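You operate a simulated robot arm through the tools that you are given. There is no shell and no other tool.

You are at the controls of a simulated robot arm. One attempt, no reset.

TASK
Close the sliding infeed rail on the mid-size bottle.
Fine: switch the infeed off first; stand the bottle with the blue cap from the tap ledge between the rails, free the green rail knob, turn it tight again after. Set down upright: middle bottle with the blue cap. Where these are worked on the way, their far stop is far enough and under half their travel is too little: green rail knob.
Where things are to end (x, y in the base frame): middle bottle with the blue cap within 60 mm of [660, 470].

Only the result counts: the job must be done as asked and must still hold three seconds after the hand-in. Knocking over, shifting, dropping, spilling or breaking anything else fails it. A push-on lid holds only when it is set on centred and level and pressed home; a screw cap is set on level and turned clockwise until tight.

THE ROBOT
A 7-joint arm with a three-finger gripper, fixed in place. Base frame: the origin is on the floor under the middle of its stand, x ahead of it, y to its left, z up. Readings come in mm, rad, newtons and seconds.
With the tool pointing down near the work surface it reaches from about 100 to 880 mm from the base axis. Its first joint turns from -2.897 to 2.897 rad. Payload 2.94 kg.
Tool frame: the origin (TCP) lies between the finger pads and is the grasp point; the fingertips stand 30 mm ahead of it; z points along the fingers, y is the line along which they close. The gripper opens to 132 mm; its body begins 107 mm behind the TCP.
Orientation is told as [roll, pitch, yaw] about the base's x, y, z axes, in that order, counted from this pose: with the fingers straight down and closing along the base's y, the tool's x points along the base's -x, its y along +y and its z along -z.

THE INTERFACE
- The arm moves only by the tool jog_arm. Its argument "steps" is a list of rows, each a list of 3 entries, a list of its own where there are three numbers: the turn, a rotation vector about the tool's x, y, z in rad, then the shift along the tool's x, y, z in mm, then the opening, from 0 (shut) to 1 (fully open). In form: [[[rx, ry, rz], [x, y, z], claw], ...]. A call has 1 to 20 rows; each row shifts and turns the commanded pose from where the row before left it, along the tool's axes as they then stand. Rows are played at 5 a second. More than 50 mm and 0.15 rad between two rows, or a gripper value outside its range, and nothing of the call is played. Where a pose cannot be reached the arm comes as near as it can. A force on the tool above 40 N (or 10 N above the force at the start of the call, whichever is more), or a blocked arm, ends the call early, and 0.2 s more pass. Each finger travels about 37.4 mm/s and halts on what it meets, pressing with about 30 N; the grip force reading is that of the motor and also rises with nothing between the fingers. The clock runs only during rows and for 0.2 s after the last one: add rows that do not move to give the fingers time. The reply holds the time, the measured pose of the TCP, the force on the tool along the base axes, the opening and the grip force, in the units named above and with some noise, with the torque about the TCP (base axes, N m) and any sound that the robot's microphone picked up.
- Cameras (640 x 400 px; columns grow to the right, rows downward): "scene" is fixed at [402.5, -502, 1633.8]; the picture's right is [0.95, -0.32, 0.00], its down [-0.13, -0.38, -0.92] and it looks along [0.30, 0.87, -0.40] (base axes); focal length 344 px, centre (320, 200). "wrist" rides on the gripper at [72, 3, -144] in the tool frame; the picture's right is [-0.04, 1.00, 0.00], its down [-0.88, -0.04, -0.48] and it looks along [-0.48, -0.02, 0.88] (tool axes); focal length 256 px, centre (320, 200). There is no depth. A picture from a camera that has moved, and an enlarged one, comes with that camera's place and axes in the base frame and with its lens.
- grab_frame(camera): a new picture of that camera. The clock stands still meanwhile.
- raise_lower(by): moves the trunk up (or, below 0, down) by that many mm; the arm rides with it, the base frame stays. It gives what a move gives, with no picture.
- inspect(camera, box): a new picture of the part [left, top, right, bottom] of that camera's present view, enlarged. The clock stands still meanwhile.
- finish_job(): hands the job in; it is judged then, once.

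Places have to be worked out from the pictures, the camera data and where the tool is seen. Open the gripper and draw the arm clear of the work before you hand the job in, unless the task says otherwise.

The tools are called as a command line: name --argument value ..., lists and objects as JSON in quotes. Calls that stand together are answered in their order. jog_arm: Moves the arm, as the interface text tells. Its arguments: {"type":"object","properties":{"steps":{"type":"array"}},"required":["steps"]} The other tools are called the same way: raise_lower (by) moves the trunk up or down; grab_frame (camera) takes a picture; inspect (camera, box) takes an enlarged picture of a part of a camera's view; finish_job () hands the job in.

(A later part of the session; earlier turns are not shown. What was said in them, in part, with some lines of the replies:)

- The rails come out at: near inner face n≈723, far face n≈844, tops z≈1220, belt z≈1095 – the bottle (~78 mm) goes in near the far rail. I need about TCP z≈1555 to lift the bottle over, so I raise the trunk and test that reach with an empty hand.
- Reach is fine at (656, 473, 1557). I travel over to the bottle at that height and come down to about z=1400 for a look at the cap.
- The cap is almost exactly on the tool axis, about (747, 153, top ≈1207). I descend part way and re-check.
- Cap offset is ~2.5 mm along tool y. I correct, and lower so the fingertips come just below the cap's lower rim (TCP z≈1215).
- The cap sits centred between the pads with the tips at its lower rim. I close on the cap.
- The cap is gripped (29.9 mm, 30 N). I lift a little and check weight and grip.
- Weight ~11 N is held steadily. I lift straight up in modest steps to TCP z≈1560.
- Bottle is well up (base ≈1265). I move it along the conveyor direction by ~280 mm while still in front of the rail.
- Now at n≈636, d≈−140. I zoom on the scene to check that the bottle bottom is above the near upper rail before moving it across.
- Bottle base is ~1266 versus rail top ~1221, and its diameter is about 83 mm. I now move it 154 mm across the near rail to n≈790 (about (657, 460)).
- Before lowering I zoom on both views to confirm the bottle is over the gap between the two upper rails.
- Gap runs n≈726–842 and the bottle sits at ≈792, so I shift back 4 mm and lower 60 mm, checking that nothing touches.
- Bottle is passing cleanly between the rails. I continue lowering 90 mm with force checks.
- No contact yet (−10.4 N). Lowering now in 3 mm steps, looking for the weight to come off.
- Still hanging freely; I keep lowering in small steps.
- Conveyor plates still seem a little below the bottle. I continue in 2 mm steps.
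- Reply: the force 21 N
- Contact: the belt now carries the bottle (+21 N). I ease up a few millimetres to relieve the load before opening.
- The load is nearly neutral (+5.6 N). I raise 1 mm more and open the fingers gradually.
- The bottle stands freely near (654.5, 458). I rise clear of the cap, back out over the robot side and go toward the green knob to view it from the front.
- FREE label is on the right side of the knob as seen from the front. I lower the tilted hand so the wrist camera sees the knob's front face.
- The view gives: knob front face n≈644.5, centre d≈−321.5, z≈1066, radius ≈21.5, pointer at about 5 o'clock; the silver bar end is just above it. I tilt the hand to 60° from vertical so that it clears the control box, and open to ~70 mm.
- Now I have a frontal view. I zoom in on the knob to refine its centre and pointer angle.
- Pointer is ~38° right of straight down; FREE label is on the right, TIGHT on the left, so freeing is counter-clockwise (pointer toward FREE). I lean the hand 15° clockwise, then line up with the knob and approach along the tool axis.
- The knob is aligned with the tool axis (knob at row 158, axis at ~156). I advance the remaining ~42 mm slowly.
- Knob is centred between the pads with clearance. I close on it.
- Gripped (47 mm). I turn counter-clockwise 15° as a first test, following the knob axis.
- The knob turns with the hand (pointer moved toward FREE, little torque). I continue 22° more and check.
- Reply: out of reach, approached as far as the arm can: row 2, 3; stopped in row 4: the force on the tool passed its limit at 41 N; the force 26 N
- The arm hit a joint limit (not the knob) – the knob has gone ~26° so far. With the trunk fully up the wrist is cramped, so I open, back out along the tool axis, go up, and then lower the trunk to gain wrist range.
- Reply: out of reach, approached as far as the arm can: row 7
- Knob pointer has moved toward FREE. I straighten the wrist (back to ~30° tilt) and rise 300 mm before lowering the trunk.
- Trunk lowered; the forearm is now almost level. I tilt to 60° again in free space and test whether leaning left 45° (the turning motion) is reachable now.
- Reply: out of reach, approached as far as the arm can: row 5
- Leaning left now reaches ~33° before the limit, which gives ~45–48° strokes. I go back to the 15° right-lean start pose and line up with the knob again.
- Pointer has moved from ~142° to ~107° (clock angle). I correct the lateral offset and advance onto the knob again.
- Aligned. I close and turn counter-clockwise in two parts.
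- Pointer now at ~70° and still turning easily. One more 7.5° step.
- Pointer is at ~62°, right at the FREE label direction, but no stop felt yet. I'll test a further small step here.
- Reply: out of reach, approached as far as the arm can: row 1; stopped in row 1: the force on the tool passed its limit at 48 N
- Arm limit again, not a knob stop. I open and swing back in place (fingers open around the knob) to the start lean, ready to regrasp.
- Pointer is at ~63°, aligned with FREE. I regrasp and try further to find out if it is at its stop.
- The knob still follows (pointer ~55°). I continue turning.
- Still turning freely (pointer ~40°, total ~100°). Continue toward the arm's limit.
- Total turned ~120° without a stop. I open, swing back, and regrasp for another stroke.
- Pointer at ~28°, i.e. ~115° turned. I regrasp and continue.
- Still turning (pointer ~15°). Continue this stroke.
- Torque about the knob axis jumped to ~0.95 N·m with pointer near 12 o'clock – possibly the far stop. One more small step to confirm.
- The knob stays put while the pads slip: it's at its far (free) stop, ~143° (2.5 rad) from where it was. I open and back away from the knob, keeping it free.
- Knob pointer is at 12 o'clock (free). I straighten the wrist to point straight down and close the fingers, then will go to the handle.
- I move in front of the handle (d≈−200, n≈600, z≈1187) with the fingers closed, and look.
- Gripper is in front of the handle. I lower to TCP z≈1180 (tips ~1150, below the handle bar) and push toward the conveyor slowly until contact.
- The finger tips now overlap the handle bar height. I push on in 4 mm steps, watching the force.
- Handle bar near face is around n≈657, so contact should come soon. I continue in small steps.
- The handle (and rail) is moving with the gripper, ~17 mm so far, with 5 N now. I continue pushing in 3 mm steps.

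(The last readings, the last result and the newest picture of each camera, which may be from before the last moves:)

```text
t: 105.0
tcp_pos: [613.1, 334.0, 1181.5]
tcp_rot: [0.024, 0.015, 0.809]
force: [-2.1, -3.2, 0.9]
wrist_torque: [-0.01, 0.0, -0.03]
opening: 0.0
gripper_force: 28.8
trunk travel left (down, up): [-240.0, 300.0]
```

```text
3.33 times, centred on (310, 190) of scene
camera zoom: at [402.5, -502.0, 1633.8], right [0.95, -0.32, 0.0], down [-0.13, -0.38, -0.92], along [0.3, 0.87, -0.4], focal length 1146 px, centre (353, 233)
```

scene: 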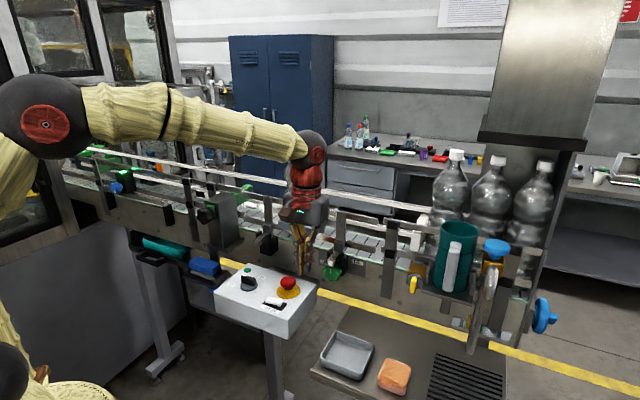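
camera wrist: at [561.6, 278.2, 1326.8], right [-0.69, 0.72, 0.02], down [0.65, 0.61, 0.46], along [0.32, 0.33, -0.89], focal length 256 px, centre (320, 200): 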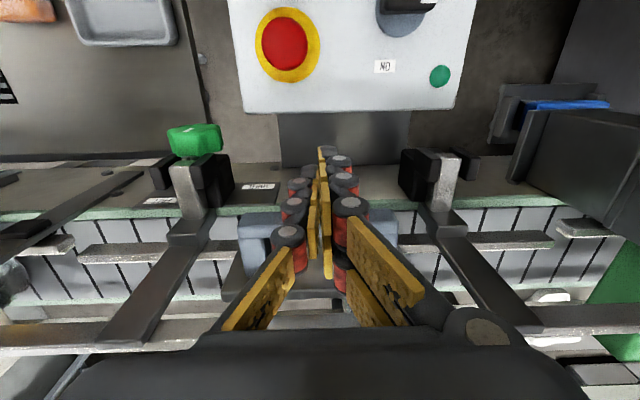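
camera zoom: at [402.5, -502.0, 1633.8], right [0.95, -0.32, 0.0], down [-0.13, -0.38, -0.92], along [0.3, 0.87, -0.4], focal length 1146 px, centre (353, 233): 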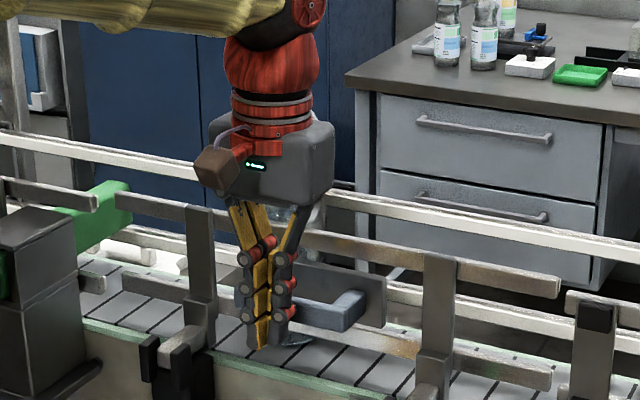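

Still only ~4 N. I keep pushing in small steps until the force shows the bottle being clamped against the far rail.

jog_arm --steps '[[[0, 0, 0], [-2, 0, 0], 0.0], [[0, 0, 0], [-2, 0, 0], 0.0], [[0, 0, 0], [0, 0, 0], 0.0]]'

grab_frame --camera "scene"

grab_frame --camera "wrist"

```text
t: 105.8
tcp_pos: [615.7, 336.3, 1182.7]
tcp_rot: [0.026, 0.017, 0.808]
force: [-7.0, -8.7, -2.3]
wrist_torque: [-0.09, -0.01, -0.01]
opening: 0.0
gripper_force: 28.3
trunk travel left (down, up): [-240.0, 300.0]
```

```text
taken
```

scene: 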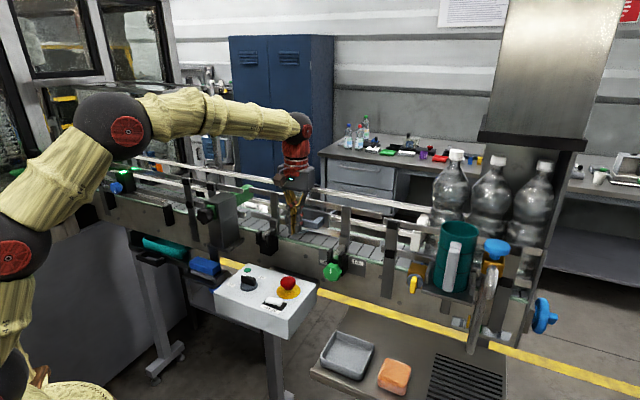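

```text
taken
camera wrist: at [567.9, 285.3, 1327.0], right [-0.69, 0.72, 0.02], down [0.65, 0.61, 0.46], along [0.32, 0.33, -0.89], focal length 256 px, centre (320, 200)
```

wrist: 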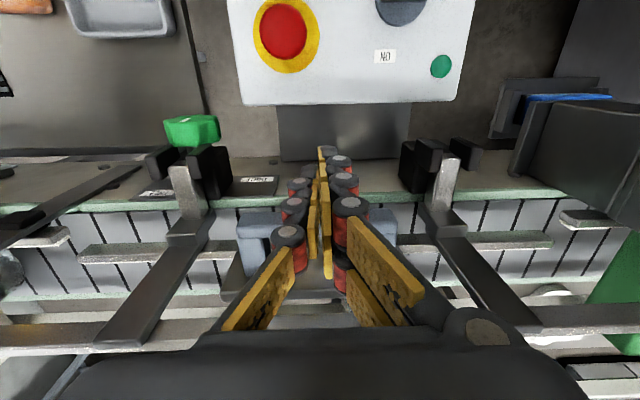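

Force rose to 11 N. I press 2 mm more to confirm the bottle is being clamped.

jog_arm --steps '[[[0, 0, 0], [-1.5, 0, 0], 0.0], [[0, 0, 0], [-1.5, 0, 0], 0.0], [[0, 0, 0], [0, 0, 0], 0.0]]'

```text
t: 106.6
tcp_pos: [614.5, 335.5, 1181.7]
tcp_rot: [0.027, 0.019, 0.81]
force: [-22.3, -23.5, -3.3]
wrist_torque: [-0.1, 0.01, 0.04]
opening: 0.2
gripper_force: 28.6
trunk travel left (down, up): [-240.0, 300.0]
```

The rail is firmly stopped (32 N). I back off the handle and rise for a look at the bottle between the rails.

jog_arm --steps '[[[0, 0, 0], [4, 0, 0], 0.0], [[0, 0, 0], [15, 0, 0], 0.0], [[0, 0, 0], [30, 0, 0], 0.0], [[0, 0, 0], [40, 0, -20], 0.0], [[0, 0, 0], [30, -30, -20], 0.0], [[0, 0, 0], [30, -30, -20], 0.0], [[0, 0, 0], [0, -40, 0], 0.0], [[0, 0, 0], [0, 0, 0], 0.0]]'

grab_frame --camera "scene"

grab_frame --camera "wrist"

inspect --camera "scene" --box '[230, 130, 370, 280]'

```text
t: 108.4
tcp_pos: [591.5, 160.3, 1239.7]
tcp_rot: [0.025, 0.016, 0.808]
force: [0.8, -0.4, -0.4]
wrist_torque: [0.02, 0.05, -0.04]
opening: 0.0
gripper_force: 28.5
trunk travel left (down, up): [-240.0, 300.0]
```

```text
taken
```

scene: 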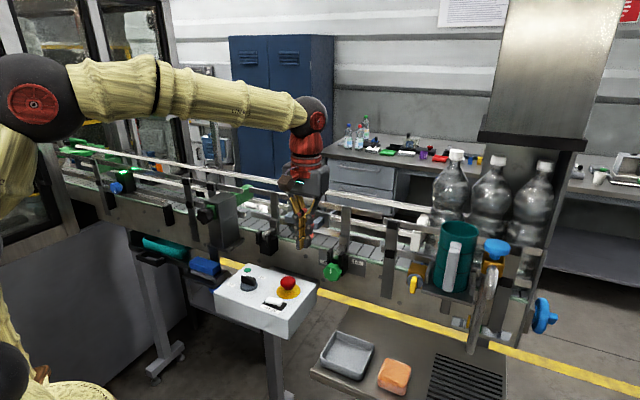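

```text
taken
camera wrist: at [543.1, 109.4, 1385.7], right [-0.69, 0.72, 0.02], down [0.65, 0.61, 0.46], along [0.32, 0.33, -0.89], focal length 256 px, centre (320, 200)
```

wrist: 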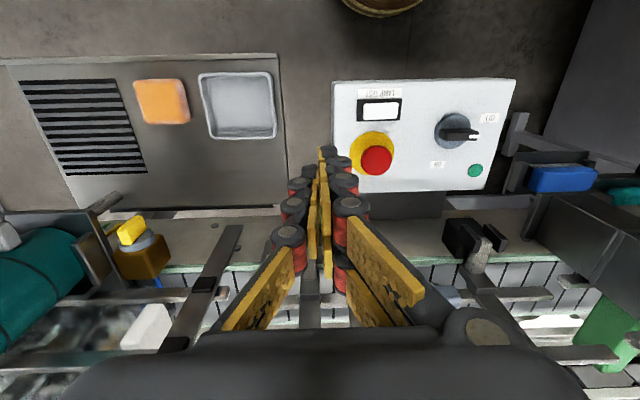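

```text
2.67 times, centred on (300, 205) of scene
camera zoom: at [402.5, -502.0, 1633.8], right [0.95, -0.32, 0.0], down [-0.13, -0.38, -0.92], along [0.3, 0.87, -0.4], focal length 916 px, centre (373, 187)
```

zoom: 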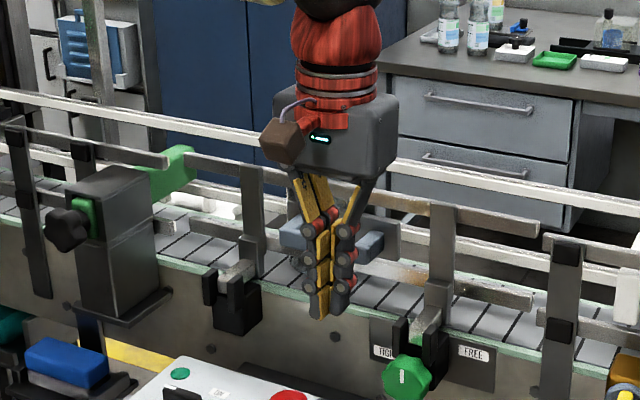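

The arm blocks the view; I shift the hand right (−d) to uncover the bottle in the scene picture.

jog_arm --steps '[[[0, 0, 0], [10, -43, 0], 0.0], [[0, 0, 0], [10, -43, 0], 0.2], [[0, 0, 0], [10, -43, 0], 0.4], [[0, 0, 0], [0, 0, 0], 0.55]]'

grab_frame --camera "scene"

inspect --camera "scene" --box '[230, 120, 350, 260]'

inspect --camera "scene" --box '[265, 180, 335, 240]'

```text
t: 109.4
tcp_pos: [664.2, 50.8, 1237.1]
tcp_rot: [0.026, 0.017, 0.809]
force: [0.5, 0.5, 0.3]
wrist_torque: [0.03, 0.02, 0.01]
opening: 48.6
gripper_force: 0.1
trunk travel left (down, up): [-240.0, 300.0]
```

```text
taken
```

scene: 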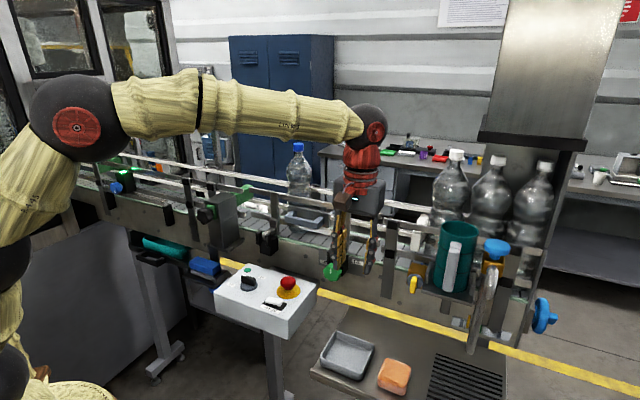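

```text
2.86 times, centred on (290, 190) of scene
camera zoom: at [402.5, -502.0, 1633.8], right [0.95, -0.32, 0.0], down [-0.13, -0.38, -0.92], along [0.3, 0.87, -0.4], focal length 982 px, centre (406, 229)
```

zoom: 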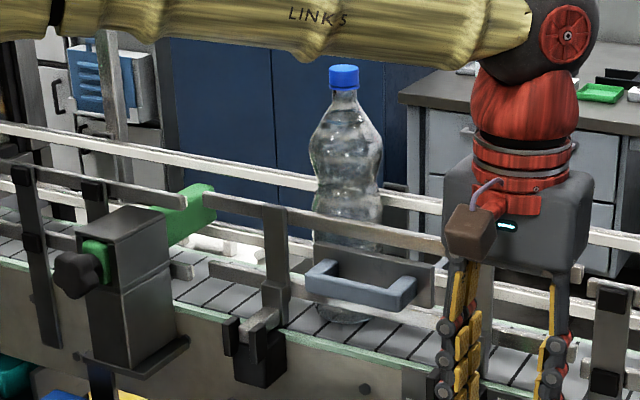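

```text
6.67 times, centred on (300, 210) of scene
camera zoom: at [402.5, -502.0, 1633.8], right [0.95, -0.32, 0.0], down [-0.13, -0.38, -0.92], along [0.3, 0.87, -0.4], focal length 2291 px, centre (453, 133)
```

zoom: 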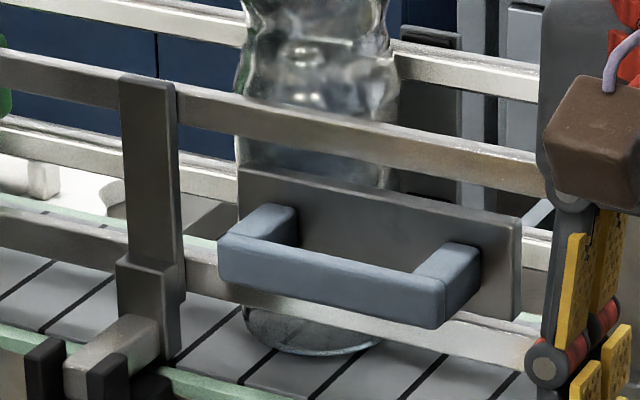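

The bottle stands upright, clamped: the rail moved ~33 mm as expected, and the bar end has receded from in front of the knob. Now I go back to tighten the knob: correct the small orientation drift, tilt to 60° and move to a pre-approach position.

jog_arm --steps '[[[0.026, -0.017, 0.024], [0, 0, 0], 0.55], [[0, -0.131, 0], [0, 0, 0], 0.55], [[0, -0.131, 0], [0, 0, 0], 0.55], [[0, -0.131, 0], [0, 0, 0], 0.55], [[0, -0.131, 0], [0, 0, 0], 0.55], [[0, -0.131, 0], [0, 0, 0], 0.55], [[0, -0.131, 0], [0, 0, 0], 0.55], [[0, -0.131, 0], [0, 0, 0], 0.55], [[0, -0.13, 0], [0, 0, 0], 0.55], [[0, 0, 0], [16, 26.4, 27.5], 0.55], [[0, 0, 0], [16, 26.4, 27.5], 0.55], [[0, 0, 0], [16, 26.4, 27.5], 0.55], [[0, 0, 0], [16, 26.4, 27.5], 0.55], [[0, 0, 0], [16, 26.4, 27.5], 0.55], [[0, 0, 0], [0, 0, 0], 0.55]]'

grab_frame --camera "wrist"

grab_frame --camera "scene"

```text
t: 112.6
tcp_pos: [623.6, 199.0, 1101.6]
tcp_rot: [-0.002, -1.047, 0.786]
force: [-0.1, -0.2, 0.4]
wrist_torque: [-0.01, -0.02, 0.0]
opening: 72.4
gripper_force: 0.0
trunk travel left (down, up): [-240.0, 300.0]
```

```text
taken
camera wrist: at [508.4, 87.4, 1110.7], right [-0.69, 0.72, 0.04], down [0.05, -0.01, 1.0], along [0.72, 0.69, -0.03], focal length 256 px, centre (320, 200)
```

wrist: 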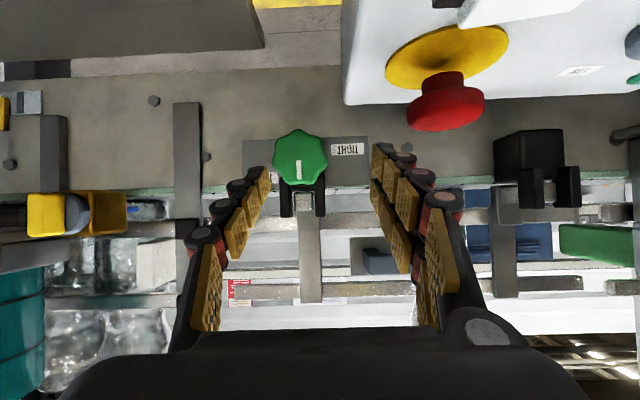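

```text
taken
```

scene: 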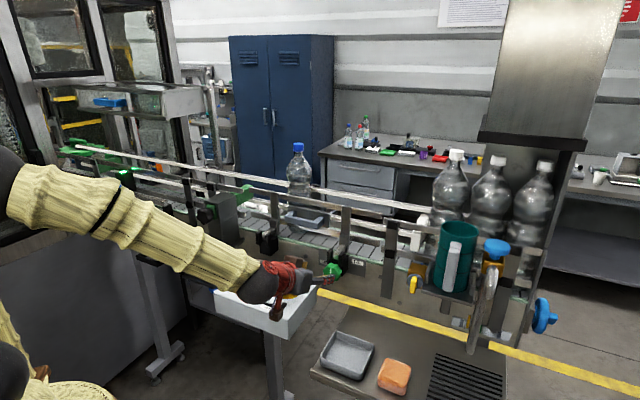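

Good. I lean the hand left by 30° (start of the clockwise stroke) and check alignment.

jog_arm --steps '[[[0.0655, 0, -0.1134], [0, 0, 0], 0.55], [[0.0655, 0, -0.1134], [0, 0, 0], 0.55], [[0.0655, 0, -0.1134], [0, 0, 0], 0.55], [[0.0655, 0, -0.1134], [0, 0, 0], 0.55], [[0, 0, 0], [0, 0, 0], 0.55]]'

grab_frame --camera "wrist"

inspect --camera "wrist" --box '[240, 100, 420, 240]'

inspect --camera "scene" --box '[240, 130, 380, 260]'

```text
t: 113.8
tcp_pos: [624.5, 199.9, 1101.3]
tcp_rot: [-0.859, -0.847, 1.499]
force: [-0.6, 0.2, 0.1]
wrist_torque: [0.02, -0.02, -0.06]
opening: 72.8
gripper_force: 0.0
trunk travel left (down, up): [-240.0, 300.0]
```

```text
taken
camera wrist: at [505.5, 91.6, 1107.5], right [-0.61, 0.64, -0.47], down [-0.31, 0.35, 0.88], along [0.73, 0.68, -0.01], focal length 256 px, centre (320, 200)
```

wrist: 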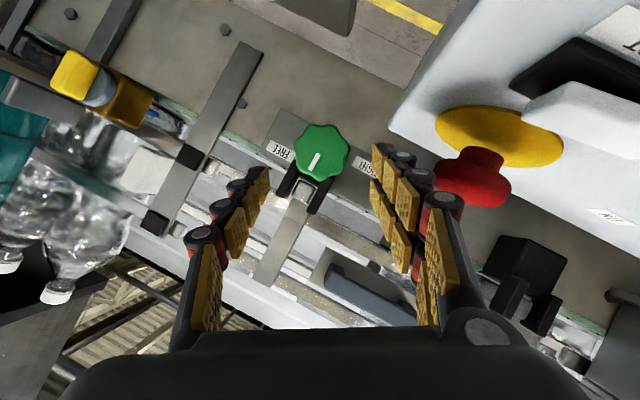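

```text
2.86 times, centred on (330, 170) of wrist
camera zoom: at [505.5, 91.6, 1107.5], right [-0.61, 0.64, -0.47], down [-0.31, 0.35, 0.88], along [0.73, 0.68, -0.01], focal length 731 px, centre (291, 286)
```

zoom: 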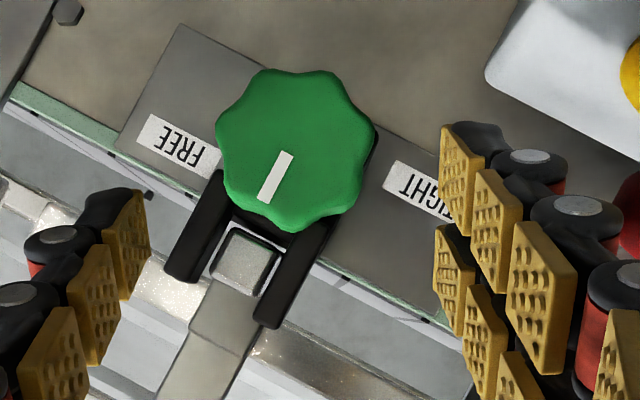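

```text
3.08 times, centred on (310, 195) of scene
camera zoom: at [402.5, -502.0, 1633.8], right [0.95, -0.32, 0.0], down [-0.13, -0.38, -0.92], along [0.3, 0.87, -0.4], focal length 1057 px, centre (351, 215)
```

zoom: 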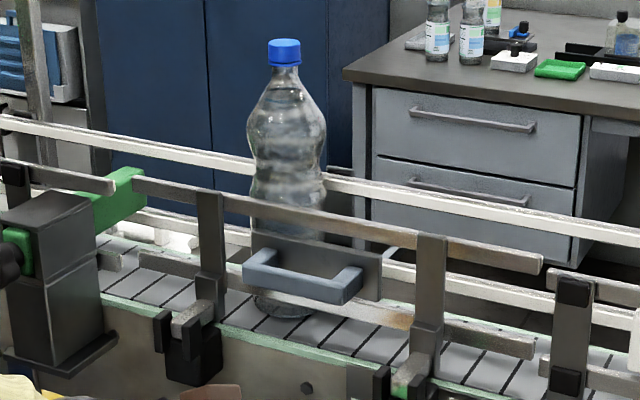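

Well aligned. I advance ~54 mm onto the knob.

jog_arm --steps '[[[0, 0, 0], [1.3, 0.5, 20], 0.55], [[0, 0, 0], [0, 0, 16], 0.55], [[0, 0, 0], [0, 0, 10], 0.55], [[0, 0, 0], [0, 0, 5], 0.55], [[0, 0, 0], [0, 0, 3], 0.55], [[0, 0, 0], [0, 0, 0], 0.55]]'

inspect --camera "wrist" --box '[240, 120, 420, 260]'

```text
t: 115.2
tcp_pos: [670.8, 219.5, 1083.8]
tcp_rot: [-0.845, -0.848, 1.494]
force: [-0.8, 0.8, -0.7]
wrist_torque: [0.0, 0.01, 0.04]
opening: 72.5
gripper_force: 0.0
out of reach, approached as far as the arm can: row 2, 4
trunk travel left (down, up): [-240.0, 300.0]
```

```text
2.86 times, centred on (330, 190) of wrist
camera zoom: at [553.0, 110.6, 1091.3], right [-0.62, 0.64, -0.46], down [-0.31, 0.35, 0.89], along [0.73, 0.69, -0.02], focal length 731 px, centre (291, 229)
```

zoom: 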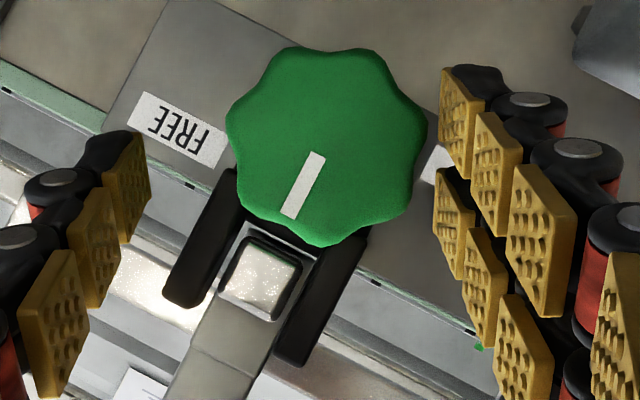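

The arm limit left me ~5–6 mm off. I reduce the lean by ~6° and re-centre on the knob.

jog_arm --steps '[[[-0.05, 0, 0.0866], [0, 0, 0], 0.55], [[0, 0, 0], [3.5, 6, 1], 0.55], [[0, 0, 0], [0, 0, 0], 0.55]]'

inspect --camera "wrist" --box '[240, 120, 420, 260]'

```text
t: 116.0
tcp_pos: [667.6, 221.9, 1076.3]
tcp_rot: [-0.738, -0.909, 1.406]
force: [0.5, -0.1, 0.3]
wrist_torque: [0.0, -0.01, 0.0]
opening: 72.6
gripper_force: 0.0
trunk travel left (down, up): [-240.0, 300.0]
```

```text
2.86 times, centred on (330, 190) of wrist
camera zoom: at [548.9, 113.1, 1083.8], right [-0.64, 0.67, -0.38], down [-0.25, 0.29, 0.93], along [0.73, 0.68, -0.02], focal length 731 px, centre (291, 229)
```

zoom: 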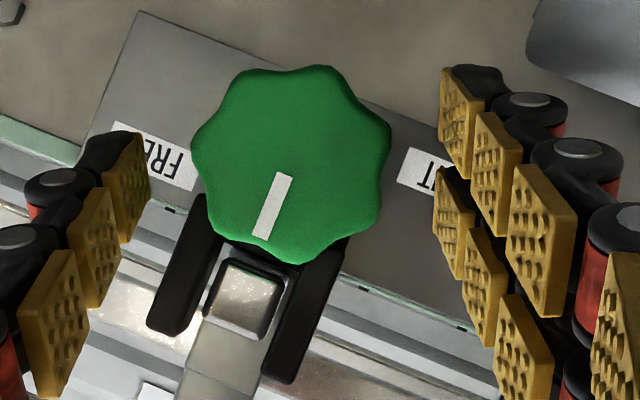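

Centred. I close and turn clockwise (tightening), first three steps (22°).

jog_arm --steps '[[[0, 0, 0], [0, 0, 0], 0.4], [[0, 0, 0], [0, 0, 0], 0.3], [[0, 0, 0], [0, 0, 0], 0.1], [[0, 0, 0], [0, 0, 0], 0.0], [[0, 0, 0], [0, 0, 0], 0.0], [[0, 0, 0], [0, 0, 0], 0.0], [[-0.0655, 0, 0.1134], [0, -1.57, 0], 0.0], [[-0.0655, 0, 0.1134], [0, -1.57, 0], 0.0], [[-0.0655, 0, 0.1134], [0, -1.57, 0], 0.0], [[0, 0, 0], [0, 0, 0], 0.0]]'

inspect --camera "wrist" --box '[240, 120, 420, 260]'

```text
t: 118.2
tcp_pos: [671.0, 218.5, 1076.8]
tcp_rot: [-0.061, -1.047, 0.839]
force: [-3.9, -2.1, 0.0]
wrist_torque: [0.08, -0.01, 0.2]
opening: 46.3
gripper_force: 44.9
trunk travel left (down, up): [-240.0, 300.0]
```

```text
2.86 times, centred on (330, 190) of wrist
camera zoom: at [554.5, 107.4, 1086.7], right [-0.69, 0.72, 0.01], down [0.02, 0.01, 1.0], along [0.72, 0.69, -0.03], focal length 731 px, centre (291, 229)
```

zoom: 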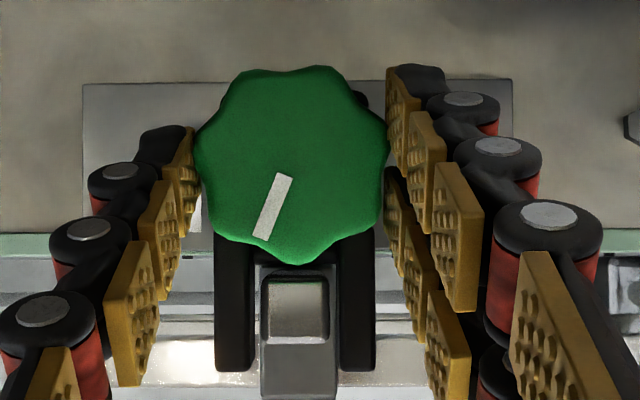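

Knob follows clockwise (pointer now ~21°). Continue 45° more in this stroke.

jog_arm --steps '[[[-0.0655, 0, 0.1134], [0, -1.57, 0], 0.0], [[-0.0655, 0, 0.1134], [0, -1.57, 0], 0.0], [[-0.0655, 0, 0.1134], [0, -1.57, 0], 0.0], [[0, 0, 0], [0, 0, 0], 0.0]]'

inspect --camera "wrist" --box '[240, 120, 420, 260]'

inspect --camera "scene" --box '[240, 170, 400, 320]'

```text
t: 119.2
tcp_pos: [673.9, 215.6, 1076.6]
tcp_rot: [0.647, -0.943, 0.234]
force: [-5.1, -1.5, -4.3]
wrist_torque: [-0.12, 0.15, 0.1]
opening: 46.4
gripper_force: 45.1
trunk travel left (down, up): [-240.0, 300.0]
```

```text
2.86 times, centred on (330, 190) of wrist
camera zoom: at [560.5, 101.3, 1086.5], right [-0.64, 0.67, 0.39], down [0.29, -0.26, 0.92], along [0.71, 0.7, -0.03], focal length 731 px, centre (291, 229)
```

zoom: 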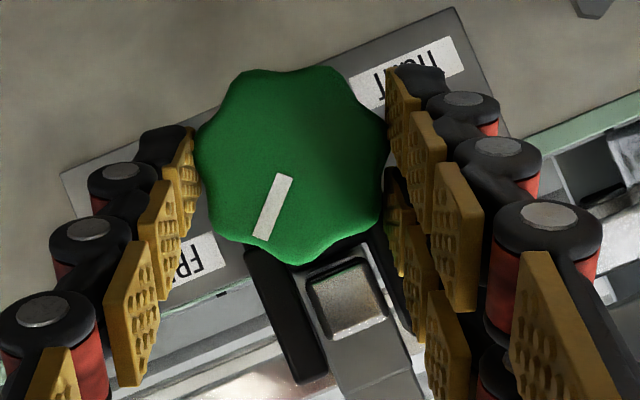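

```text
2.67 times, centred on (320, 245) of scene
camera zoom: at [402.5, -502.0, 1633.8], right [0.95, -0.32, 0.0], down [-0.13, -0.38, -0.92], along [0.3, 0.87, -0.4], focal length 916 px, centre (320, 80)
```

zoom: 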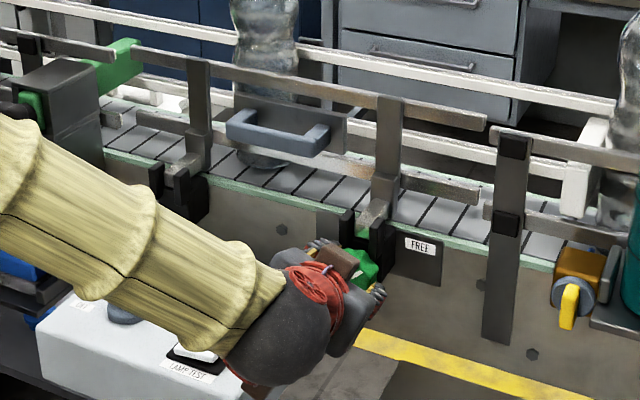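

Continue two more clockwise steps, checking forces near the clamp plates.

jog_arm --steps '[[[-0.0655, 0, 0.1134], [0, -1.57, 0], 0.0], [[-0.0655, 0, 0.1134], [0, -1.57, 0], 0.0], [[0, 0, 0], [0, 0, 0], 0.0]]'

inspect --camera "wrist" --box '[240, 120, 420, 260]'

```text
t: 120.0
tcp_pos: [675.5, 213.3, 1074.6]
tcp_rot: [0.963, -0.78, -0.007]
force: [-5.5, 0.6, -7.1]
wrist_torque: [-0.06, 0.03, 0.08]
opening: 46.6
gripper_force: 45.0
trunk travel left (down, up): [-240.0, 300.0]
```

```text
2.86 times, centred on (330, 190) of wrist
camera zoom: at [564.2, 97.6, 1084.7], right [-0.54, 0.57, 0.61], down [0.45, -0.42, 0.79], along [0.71, 0.71, -0.04], focal length 731 px, centre (291, 229)
```

zoom: 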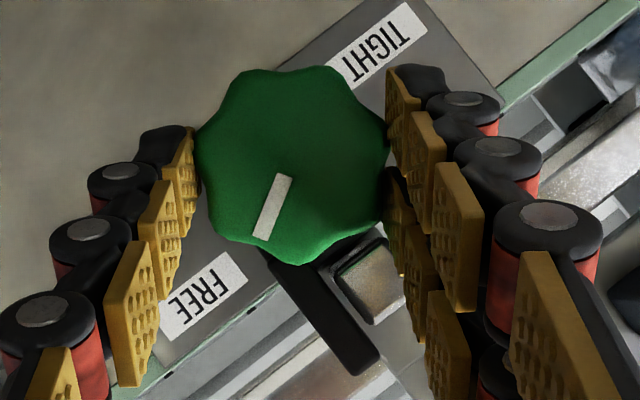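

No interference. Two more steps.

jog_arm --steps '[[[-0.0655, 0, 0.1134], [0, -1.57, 0], 0.0], [[-0.0655, 0, 0.1134], [0, -1.57, 0], 0.0], [[0, 0, 0], [0, 0, 0], 0.0]]'

inspect --camera "wrist" --box '[240, 120, 420, 260]'

grab_frame --camera "scene"

```text
t: 120.8
tcp_pos: [676.5, 211.6, 1072.5]
tcp_rot: [1.182, -0.579, -0.145]
force: [-5.9, -4.0, -12.6]
wrist_torque: [-0.59, 0.45, 0.48]
opening: 46.7
gripper_force: 45.2
trunk travel left (down, up): [-240.0, 300.0]
```

```text
2.86 times, centred on (330, 190) of wrist
camera zoom: at [567.5, 94.3, 1081.7], right [-0.41, 0.44, 0.8], down [0.58, -0.54, 0.6], along [0.7, 0.71, -0.04], focal length 731 px, centre (291, 229)
```

zoom: 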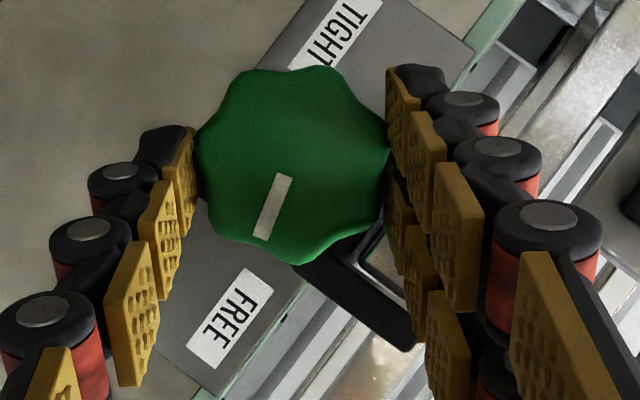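

```text
taken
```

scene: 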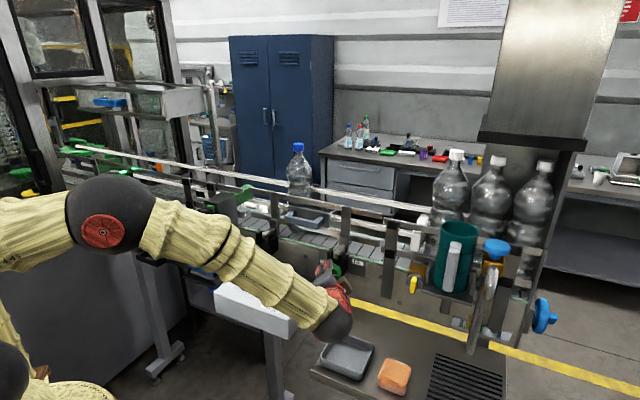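

Pointer ~75° after this stroke. I open and swing back counter-clockwise with open fingers for the next clockwise stroke.

jog_arm --steps '[[[0, 0, 0], [0, 0, 0], 0.3], [[0, 0, 0], [0, 0, 0], 0.5], [[0, 0, 0], [0, 0, 0], 0.56], [[0, 0, 0], [0, 0, 0], 0.56], [[0.0655, 0, -0.1134], [0, 1.57, 0], 0.56], [[0.0655, 0, -0.1134], [0, 1.57, 0], 0.56], [[0.0655, 0, -0.1134], [0, 1.57, 0], 0.56], [[0.0655, 0, -0.1134], [0, 1.57, 0], 0.56], [[0.0655, 0, -0.1134], [0, 1.57, 0], 0.56], [[0.0655, 0, -0.1134], [0, 1.57, 0], 0.56], [[0.0655, 0, -0.1134], [0, 1.57, 0], 0.56], [[0, 0, 0], [0, 0, 0], 0.56]]'

inspect --camera "wrist" --box '[240, 120, 420, 260]'

```text
t: 123.4
tcp_pos: [668.8, 217.4, 1078.6]
tcp_rot: [-0.067, -1.049, 0.843]
force: [0.0, 0.4, 1.3]
wrist_torque: [0.0, 0.02, 0.02]
opening: 73.9
gripper_force: 0.0
trunk travel left (down, up): [-240.0, 300.0]
```

```text
2.86 times, centred on (330, 190) of wrist
camera zoom: at [554.1, 107.4, 1088.4], right [-0.69, 0.72, 0.0], down [0.02, 0.02, 1.0], along [0.72, 0.69, -0.03], focal length 731 px, centre (291, 229)
```

zoom: 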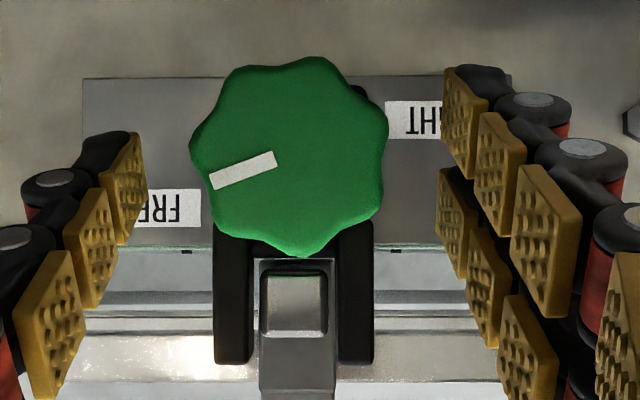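

Pointer at ~68°. I swing back 22° more, then close and turn clockwise again.

jog_arm --steps '[[[0.0655, 0, -0.1134], [0, 1.57, 0], 0.56], [[0.0655, 0, -0.1134], [0, 1.57, 0], 0.56], [[0.0655, 0, -0.1134], [0, 1.57, 0], 0.56], [[0, 0, 0], [0, 0, 0], 0.56]]'

inspect --camera "wrist" --box '[240, 120, 420, 260]'

```text
t: 124.4
tcp_pos: [666.8, 221.3, 1077.5]
tcp_rot: [-0.736, -0.908, 1.404]
force: [0.6, -0.6, -0.5]
wrist_torque: [0.01, 0.01, -0.02]
opening: 74.0
gripper_force: 0.1
trunk travel left (down, up): [-240.0, 300.0]
```

```text
2.86 times, centred on (330, 190) of wrist
camera zoom: at [549.1, 112.9, 1085.8], right [-0.64, 0.67, -0.38], down [-0.25, 0.29, 0.93], along [0.73, 0.68, -0.02], focal length 731 px, centre (291, 229)
```

zoom: 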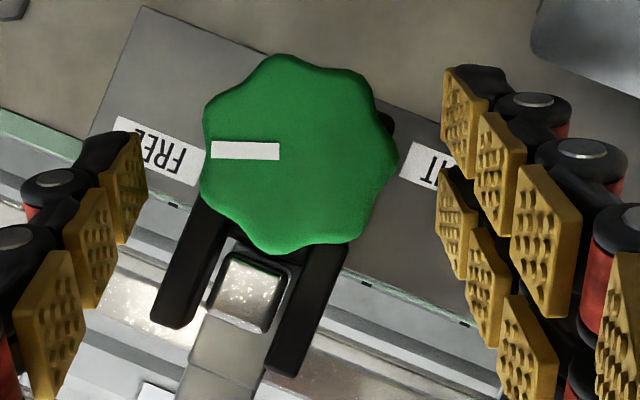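

jog_arm --steps '[[[0, 0, 0], [0.5, 0.5, 0], 0.4], [[0, 0, 0], [0, 0, 0], 0.3], [[0, 0, 0], [0, 0, 0], 0.1], [[0, 0, 0], [0, 0, 0], 0.0], [[0, 0, 0], [0, 0, 0], 0.0], [[0, 0, 0], [0, 0, 0], 0.0], [[-0.0655, 0, 0.1134], [0, -1.57, 0], 0.0], [[-0.0655, 0, 0.1134], [0, -1.57, 0], 0.0], [[-0.0655, 0, 0.1134], [0, -1.57, 0], 0.0], [[-0.0655, 0, 0.1134], [0, -1.57, 0], 0.0], [[-0.0655, 0, 0.1134], [0, -1.57, 0], 0.0], [[0, 0, 0], [0, 0, 0], 0.0]]'

inspect --camera "wrist" --box '[240, 120, 420, 260]'

```text
t: 127.0
tcp_pos: [672.5, 215.6, 1079.8]
tcp_rot: [0.438, -1.003, 0.407]
force: [-0.9, 1.7, -6.2]
wrist_torque: [-0.5, 0.55, 0.03]
opening: 46.3
gripper_force: 45.5
trunk travel left (down, up): [-240.0, 300.0]
```

```text
2.86 times, centred on (330, 190) of wrist
camera zoom: at [558.6, 103.1, 1088.9], right [-0.67, 0.7, 0.27], down [0.21, -0.17, 0.96], along [0.72, 0.7, -0.03], focal length 731 px, centre (291, 229)
```

zoom: 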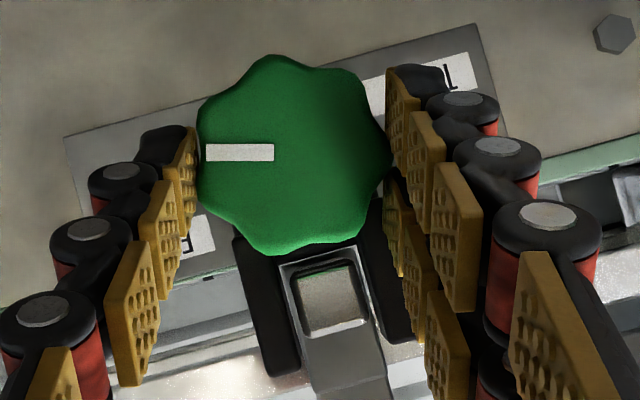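

Pointer ~106°. Continue clockwise; expected tight stop near ~142°.

jog_arm --steps '[[[-0.0655, 0, 0.1134], [0, -1.57, 0], 0.0], [[-0.0655, 0, 0.1134], [0, -1.57, 0], 0.0], [[-0.0655, 0, 0.1134], [0, -1.57, 0], 0.0], [[0, 0, 0], [0, 0, 0], 0.0]]'

jog_arm --steps '[[[-0.0655, 0, 0.1134], [0, -1.57, 0], 0.0], [[0, 0, 0], [0, 0, 0], 0.0]]'

inspect --camera "wrist" --box '[240, 120, 420, 260]'

```text
t: 128.0
tcp_pos: [676.6, 212.1, 1077.8]
tcp_rot: [0.963, -0.779, -0.009]
force: [3.2, -4.7, -4.5]
wrist_torque: [-0.28, 0.13, 0.05]
opening: 46.6
gripper_force: 45.1
trunk travel left (down, up): [-240.0, 300.0]
```

```text
t: 128.6
tcp_pos: [678.0, 211.4, 1076.0]
tcp_rot: [1.082, -0.682, -0.087]
force: [3.1, -7.7, -5.8]
wrist_torque: [0.07, -0.25, -0.08]
opening: 46.0
gripper_force: 45.1
trunk travel left (down, up): [-240.0, 300.0]
```

```text
2.86 times, centred on (330, 190) of wrist
camera zoom: at [566.7, 94.9, 1084.9], right [-0.48, 0.51, 0.71], down [0.52, -0.49, 0.7], along [0.71, 0.71, -0.03], focal length 731 px, centre (291, 229)
```

zoom: 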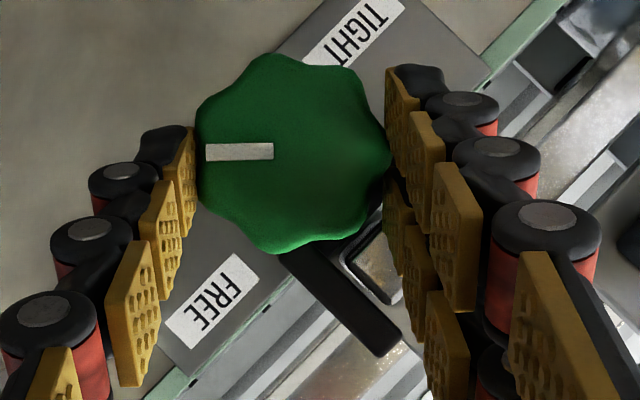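

Pointer ~135°. Another step to 142° and then a little more to feel the stop.

jog_arm --steps '[[[-0.0655, 0, 0.1134], [0, -1.57, 0], 0.0], [[0, 0, 0], [0, 0, 0], 0.0]]'

jog_arm --steps '[[[-0.04, 0, 0.0693], [0, -1.0, 0], 0.0], [[0, 0, 0], [0, 0, 0], 0.0]]'

inspect --camera "wrist" --box '[240, 120, 420, 260]'

```text
t: 129.2
tcp_pos: [677.3, 209.8, 1074.3]
tcp_rot: [1.184, -0.578, -0.146]
force: [5.5, -7.3, -6.6]
wrist_torque: [-0.38, 0.1, 0.3]
opening: 46.0
gripper_force: 44.9
trunk travel left (down, up): [-240.0, 300.0]
```

```text
t: 129.8
tcp_pos: [680.1, 210.0, 1073.6]
tcp_rot: [1.238, -0.515, -0.174]
force: [5.7, -11.1, -8.4]
wrist_torque: [-1.15, -0.5, 0.4]
opening: 46.3
gripper_force: 45.2
trunk travel left (down, up): [-240.0, 300.0]
```

```text
2.86 times, centred on (330, 190) of wrist
camera zoom: at [569.6, 92.2, 1081.7], right [-0.36, 0.4, 0.84], down [0.61, -0.58, 0.54], along [0.7, 0.71, -0.03], focal length 731 px, centre (291, 229)
```

zoom: 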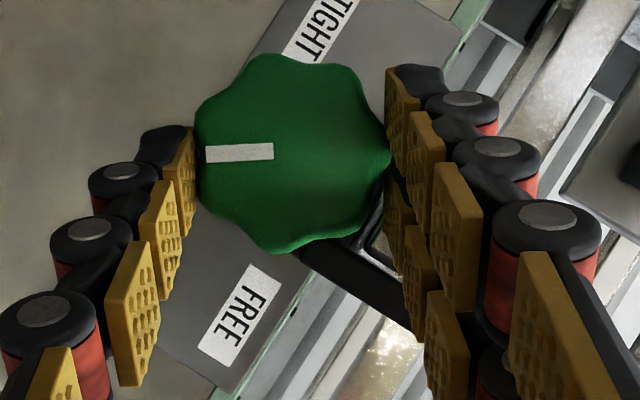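

Torque about the knob axis jumped to ~1.2 N·m at ~145°: the tight stop. One more small nudge to make sure it is home.

jog_arm --steps '[[[-0.03, 0, 0.052], [0, -0.7, 0], 0.0], [[0, 0, 0], [0, 0, 0], 0.0]]'

inspect --camera "wrist" --box '[240, 120, 420, 260]'

```text
t: 130.4
tcp_pos: [679.5, 209.8, 1073.3]
tcp_rot: [1.276, -0.464, -0.196]
force: [7.3, -16.6, -10.6]
wrist_torque: [-0.94, -0.8, -0.83]
opening: 46.5
gripper_force: 44.8
trunk travel left (down, up): [-240.0, 300.0]
```

```text
2.86 times, centred on (330, 190) of wrist
camera zoom: at [570.6, 91.3, 1080.7], right [-0.33, 0.36, 0.87], down [0.64, -0.6, 0.48], along [0.7, 0.71, -0.03], focal length 731 px, centre (291, 229)
```

zoom: 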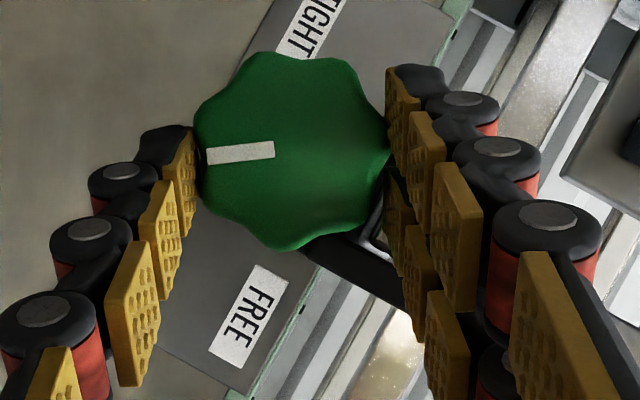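

The pads slip while the knob stays at ~143.5° (same as initially): it is tight. I open and back away along the tool axis.

jog_arm --steps '[[[0, 0, 0], [0, 0, 0], 0.2], [[0, 0, 0], [0, 0, 0], 0.4], [[0, 0, 0], [0, 0, 0], 0.56], [[0, 0, 0], [0, 0, 0], 0.56], [[0, 0, 0], [0, 0, -12], 0.56], [[0, 0, 0], [0, 0, -20], 0.56], [[0, 0, 0], [0, 0, -30], 0.56], [[0, 0, 0], [0, 0, -20], 0.56], [[0, 0, 0], [0, 0, 0], 0.56]]'

grab_frame --camera "wrist"

grab_frame --camera "scene"

```text
t: 132.4
tcp_pos: [651.7, 134.9, 1094.5]
tcp_rot: [1.276, -0.467, -0.191]
force: [-1.1, 1.1, -0.7]
wrist_torque: [-0.06, 0.02, 0.01]
opening: 73.8
gripper_force: 0.0
trunk travel left (down, up): [-240.0, 300.0]
```

```text
taken
camera wrist: at [543.4, 16.7, 1102.1], right [-0.33, 0.36, 0.87], down [0.64, -0.6, 0.49], along [0.7, 0.72, -0.03], focal length 256 px, centre (320, 200)
```

wrist: 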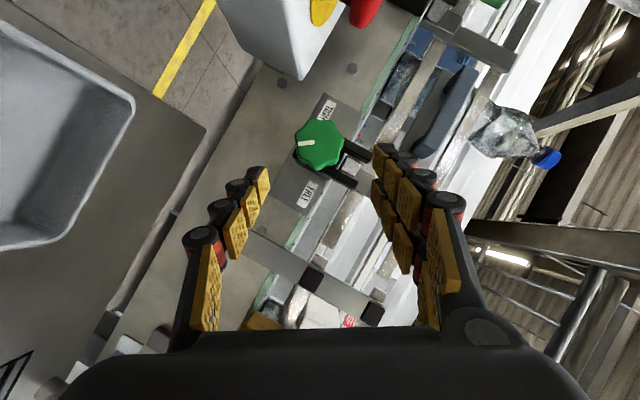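

```text
taken
```

scene: 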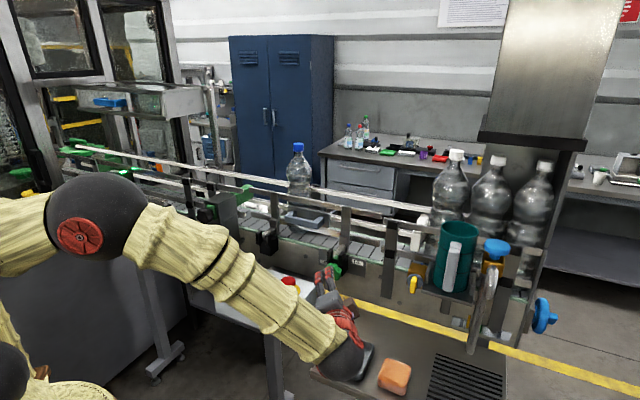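

Clear of the knob. I bring the hand upright again, untilt, and rise so I can inspect everything.

jog_arm --steps '[[[0.0655, 0, -0.1134], [0, 0, -3], 0.4], [[0.0655, 0, -0.1134], [0, 0, -3], 0.4], [[0.0655, 0, -0.1134], [0, 0, -3], 0.4], [[0.0655, 0, -0.1134], [0, 0, -3], 0.4], [[0.0655, 0, -0.1134], [0, 0, -3], 0.4], [[0.0655, 0, -0.1134], [0, 0, -3], 0.4], [[0.0655, 0, -0.1134], [0, 0, -3], 0.4], [[0.0655, 0, -0.1134], [0, 0, -3], 0.4], [[0, 0.131, 0], [0, 0, -15], 0.4], [[0, 0.131, 0], [0, 0, -15], 0.4], [[0, 0.131, 0], [0, 0, -15], 0.4], [[0, 0.131, 0], [0, 0, -15], 0.4], [[0, 0.131, 0], [0, 0, -15], 0.4], [[0, 0.131, 0], [0, 0, -15], 0.4], [[0, 0.131, 0], [0, 0, -15], 0.4], [[0, 0.13, 0], [0, 0, -15], 0.4], [[0, 0, 0], [0, 0, 0], 0.4]]'

grab_frame --camera "wrist"

grab_frame --camera "scene"

```text
t: 136.0
tcp_pos: [593.0, 74.8, 1199.9]
tcp_rot: [-0.022, 0.002, 0.784]
force: [-0.7, -0.3, -0.3]
wrist_torque: [-0.02, 0.03, 0.01]
opening: 52.8
gripper_force: 0.1
trunk travel left (down, up): [-240.0, 300.0]
```

```text
taken
camera wrist: at [539.4, 27.1, 1343.9], right [-0.67, 0.74, -0.02], down [0.64, 0.6, 0.48], along [0.36, 0.31, -0.88], focal length 256 px, centre (320, 200)
```

wrist: 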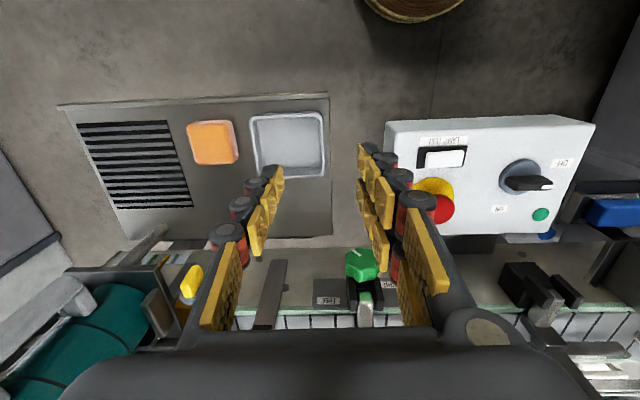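

```text
taken
```

scene: 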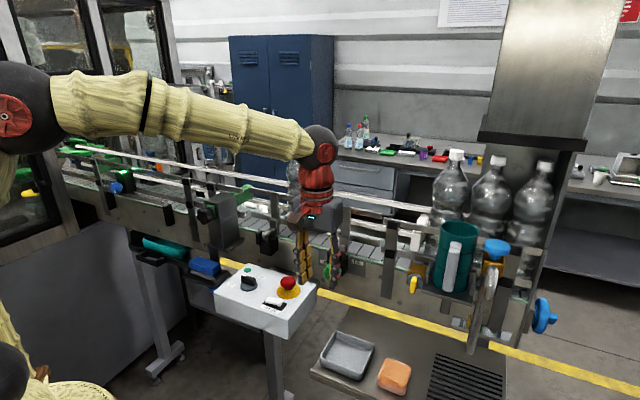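

Everything else looks untouched. I rise and move over to look down on the bottle and rails for a final check.

jog_arm --steps '[[[0.022, 0, 0], [0, 0, -40], 0.4], [[0, 0, 0], [0, 0, -45], 0.4], [[0, 0, 0], [0, 0, -45], 0.4], [[0, 0, 0], [0, 0, -45], 0.4], [[0, 0, 0], [0, 0, -45], 0.4], [[0, 0, 0], [0, 0, -45], 0.4], [[0, 0, 0], [-20, 40, -10], 0.4], [[0, 0, 0], [-20, 40, 0], 0.4], [[0, 0, 0], [-20, 40, 0], 0.4], [[0, 0, 0], [-20, 40, 0], 0.4], [[0, 0, 0], [-20, 40, 0], 0.4], [[0, 0, 0], [-20, 30, 0], 0.4], [[0, 0, 0], [0, 0, 0], 0.4]]'

grab_frame --camera "wrist"

grab_frame --camera "scene"

```text
t: 138.8
tcp_pos: [510.4, 326.9, 1464.5]
tcp_rot: [-0.046, 0.0, 0.783]
force: [0.1, -0.9, -0.3]
wrist_torque: [0.03, 0.0, 0.01]
opening: 52.6
gripper_force: 0.1
trunk travel left (down, up): [-240.0, 300.0]
```

```text
taken
camera wrist: at [452.2, 283.9, 1608.3], right [-0.67, 0.74, -0.05], down [0.63, 0.61, 0.48], along [0.38, 0.29, -0.88], focal length 256 px, centre (320, 200)
```

wrist: 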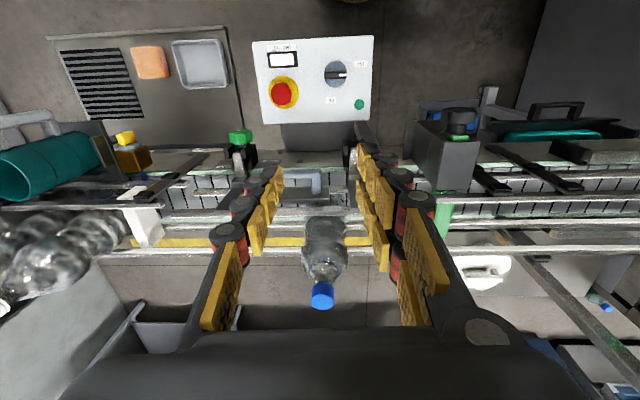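

```text
taken
```

scene: 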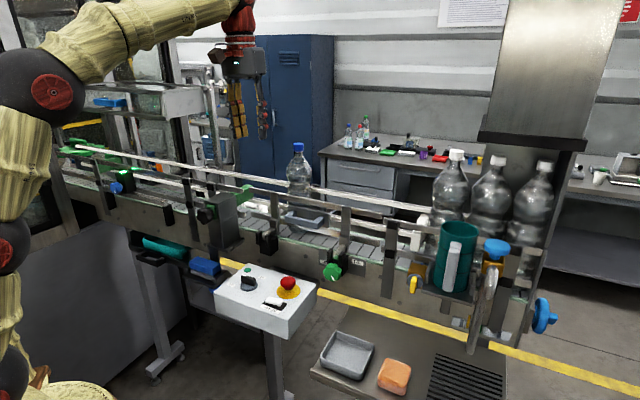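

The cap is at about (664, 465) – well within tolerance. I zoom in to verify rail contact, knob pointer and switch state.

inspect --camera "wrist" --box '[250, 150, 400, 320]'

inspect --camera "scene" --box '[230, 130, 370, 290]'

inspect --camera "scene" --box '[205, 230, 365, 330]'

inspect --camera "scene" --box '[265, 180, 335, 240]'

```text
2.35 times, centred on (325, 235) of wrist
camera zoom: at [452.2, 283.9, 1608.3], right [-0.67, 0.74, -0.05], down [0.63, 0.61, 0.48], along [0.38, 0.29, -0.88], focal length 602 px, centre (308, 118)
```

zoom: 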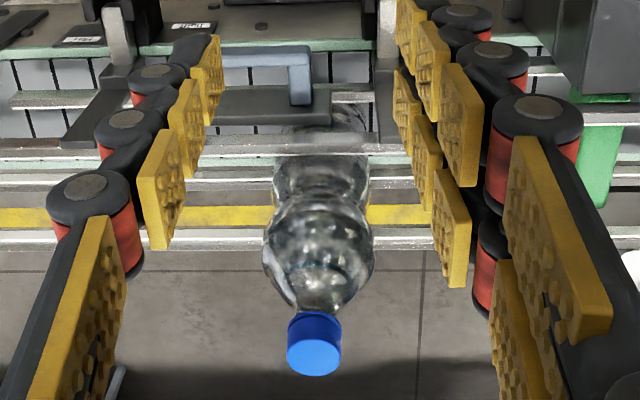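

```text
2.50 times, centred on (300, 210) of scene
camera zoom: at [402.5, -502.0, 1633.8], right [0.95, -0.32, 0.0], down [-0.13, -0.38, -0.92], along [0.3, 0.87, -0.4], focal length 859 px, centre (370, 175)
```

zoom: 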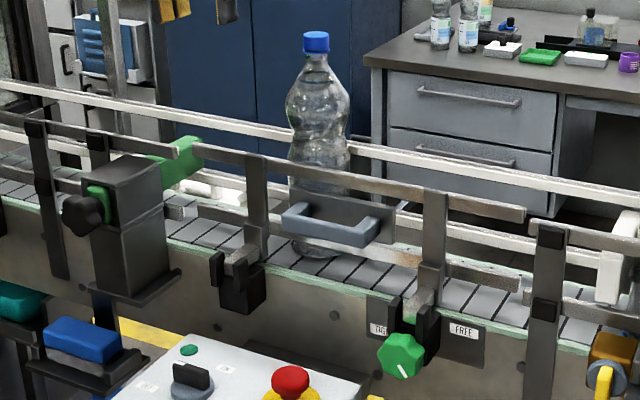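

```text
4.00 times, centred on (285, 280) of scene
camera zoom: at [402.5, -502.0, 1633.8], right [0.95, -0.32, 0.0], down [-0.13, -0.38, -0.92], along [0.3, 0.87, -0.4], focal length 1375 px, centre (460, -120)
```

zoom: 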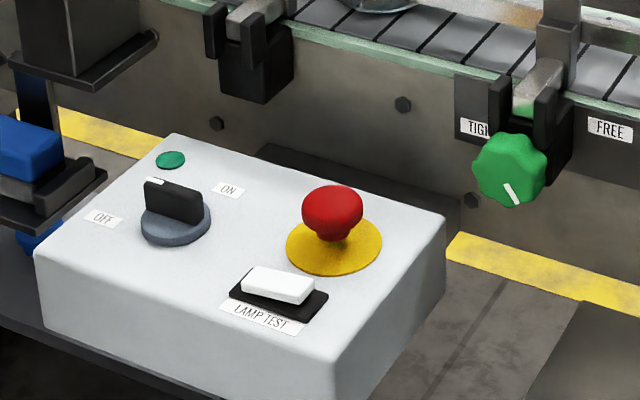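

```text
6.67 times, centred on (300, 210) of scene
camera zoom: at [402.5, -502.0, 1633.8], right [0.95, -0.32, 0.0], down [-0.13, -0.38, -0.92], along [0.3, 0.87, -0.4], focal length 2291 px, centre (453, 133)
```

zoom: 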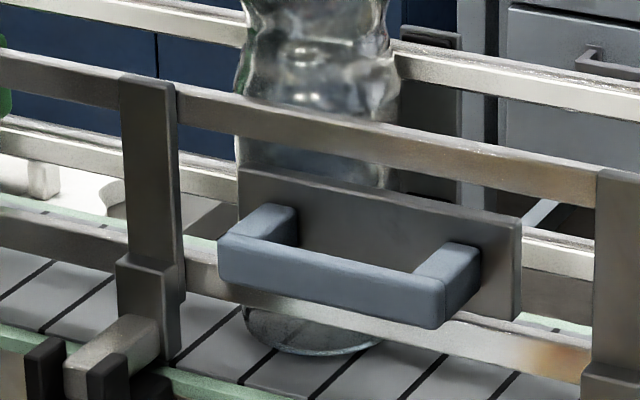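

Switch is OFF (lamp dark), knob pointer back at its tight mark, rail closed on the upright bottle. I open the gripper fully and draw the arm further back.

jog_arm --steps '[[[0, 0, 0], [40, 0, 0], 0.6], [[0, 0, 0], [40, 0, 0], 0.8], [[0, 0, 0], [40, 0, 0], 1], [[0, 0, 0], [0, 0, 0], 1], [[0, 0, 0], [0, 0, 0], 1]]'

grab_frame --camera "scene"

```text
t: 140.0
tcp_pos: [425.4, 242.7, 1463.7]
tcp_rot: [-0.045, 0.0, 0.784]
force: [0.3, 0.7, 0.3]
wrist_torque: [0.02, 0.01, 0.01]
opening: 130.1
gripper_force: 0.0
trunk travel left (down, up): [-240.0, 300.0]
```

```text
taken
```

scene: 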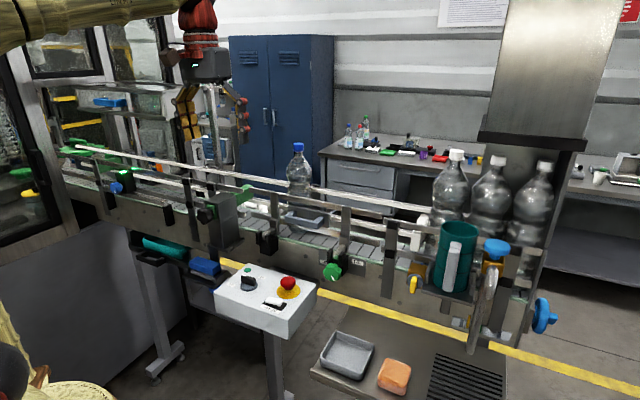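

The arm is clear, the gripper open, and the scene is as required: infeed off, bottle upright between the rails, rail closed and knob tight. I hand the job in.

finish_job

```text
The job is handed in.
```

The infeed rail is closed on the blue-capped bottle and the job is handed in. No result has come back, so this is based on my own readings and pictures.

- **Infeed:** the switch was turned to its OFF stop and the run lamp is dark.
- **Bottle:** it stands upright between the rails at about (664, 465), roughly 6 mm from the asked spot.
- **Green knob, freed:** it was turned counter-clockwise about 143° to its far stop. Halfway through I had to lower the trunk because the arm hit a joint limit.
- **Rail:** the handle was pushed in about 33 mm, until the bottle was held firmly against the far rail at about 32 N.
- **Green knob, tightened:** it was turned clockwise until it stopped, with its pointer back at its starting mark.

Nothing else in the scene appears to have been moved or knocked. The gripper is open and the arm is drawn clear.
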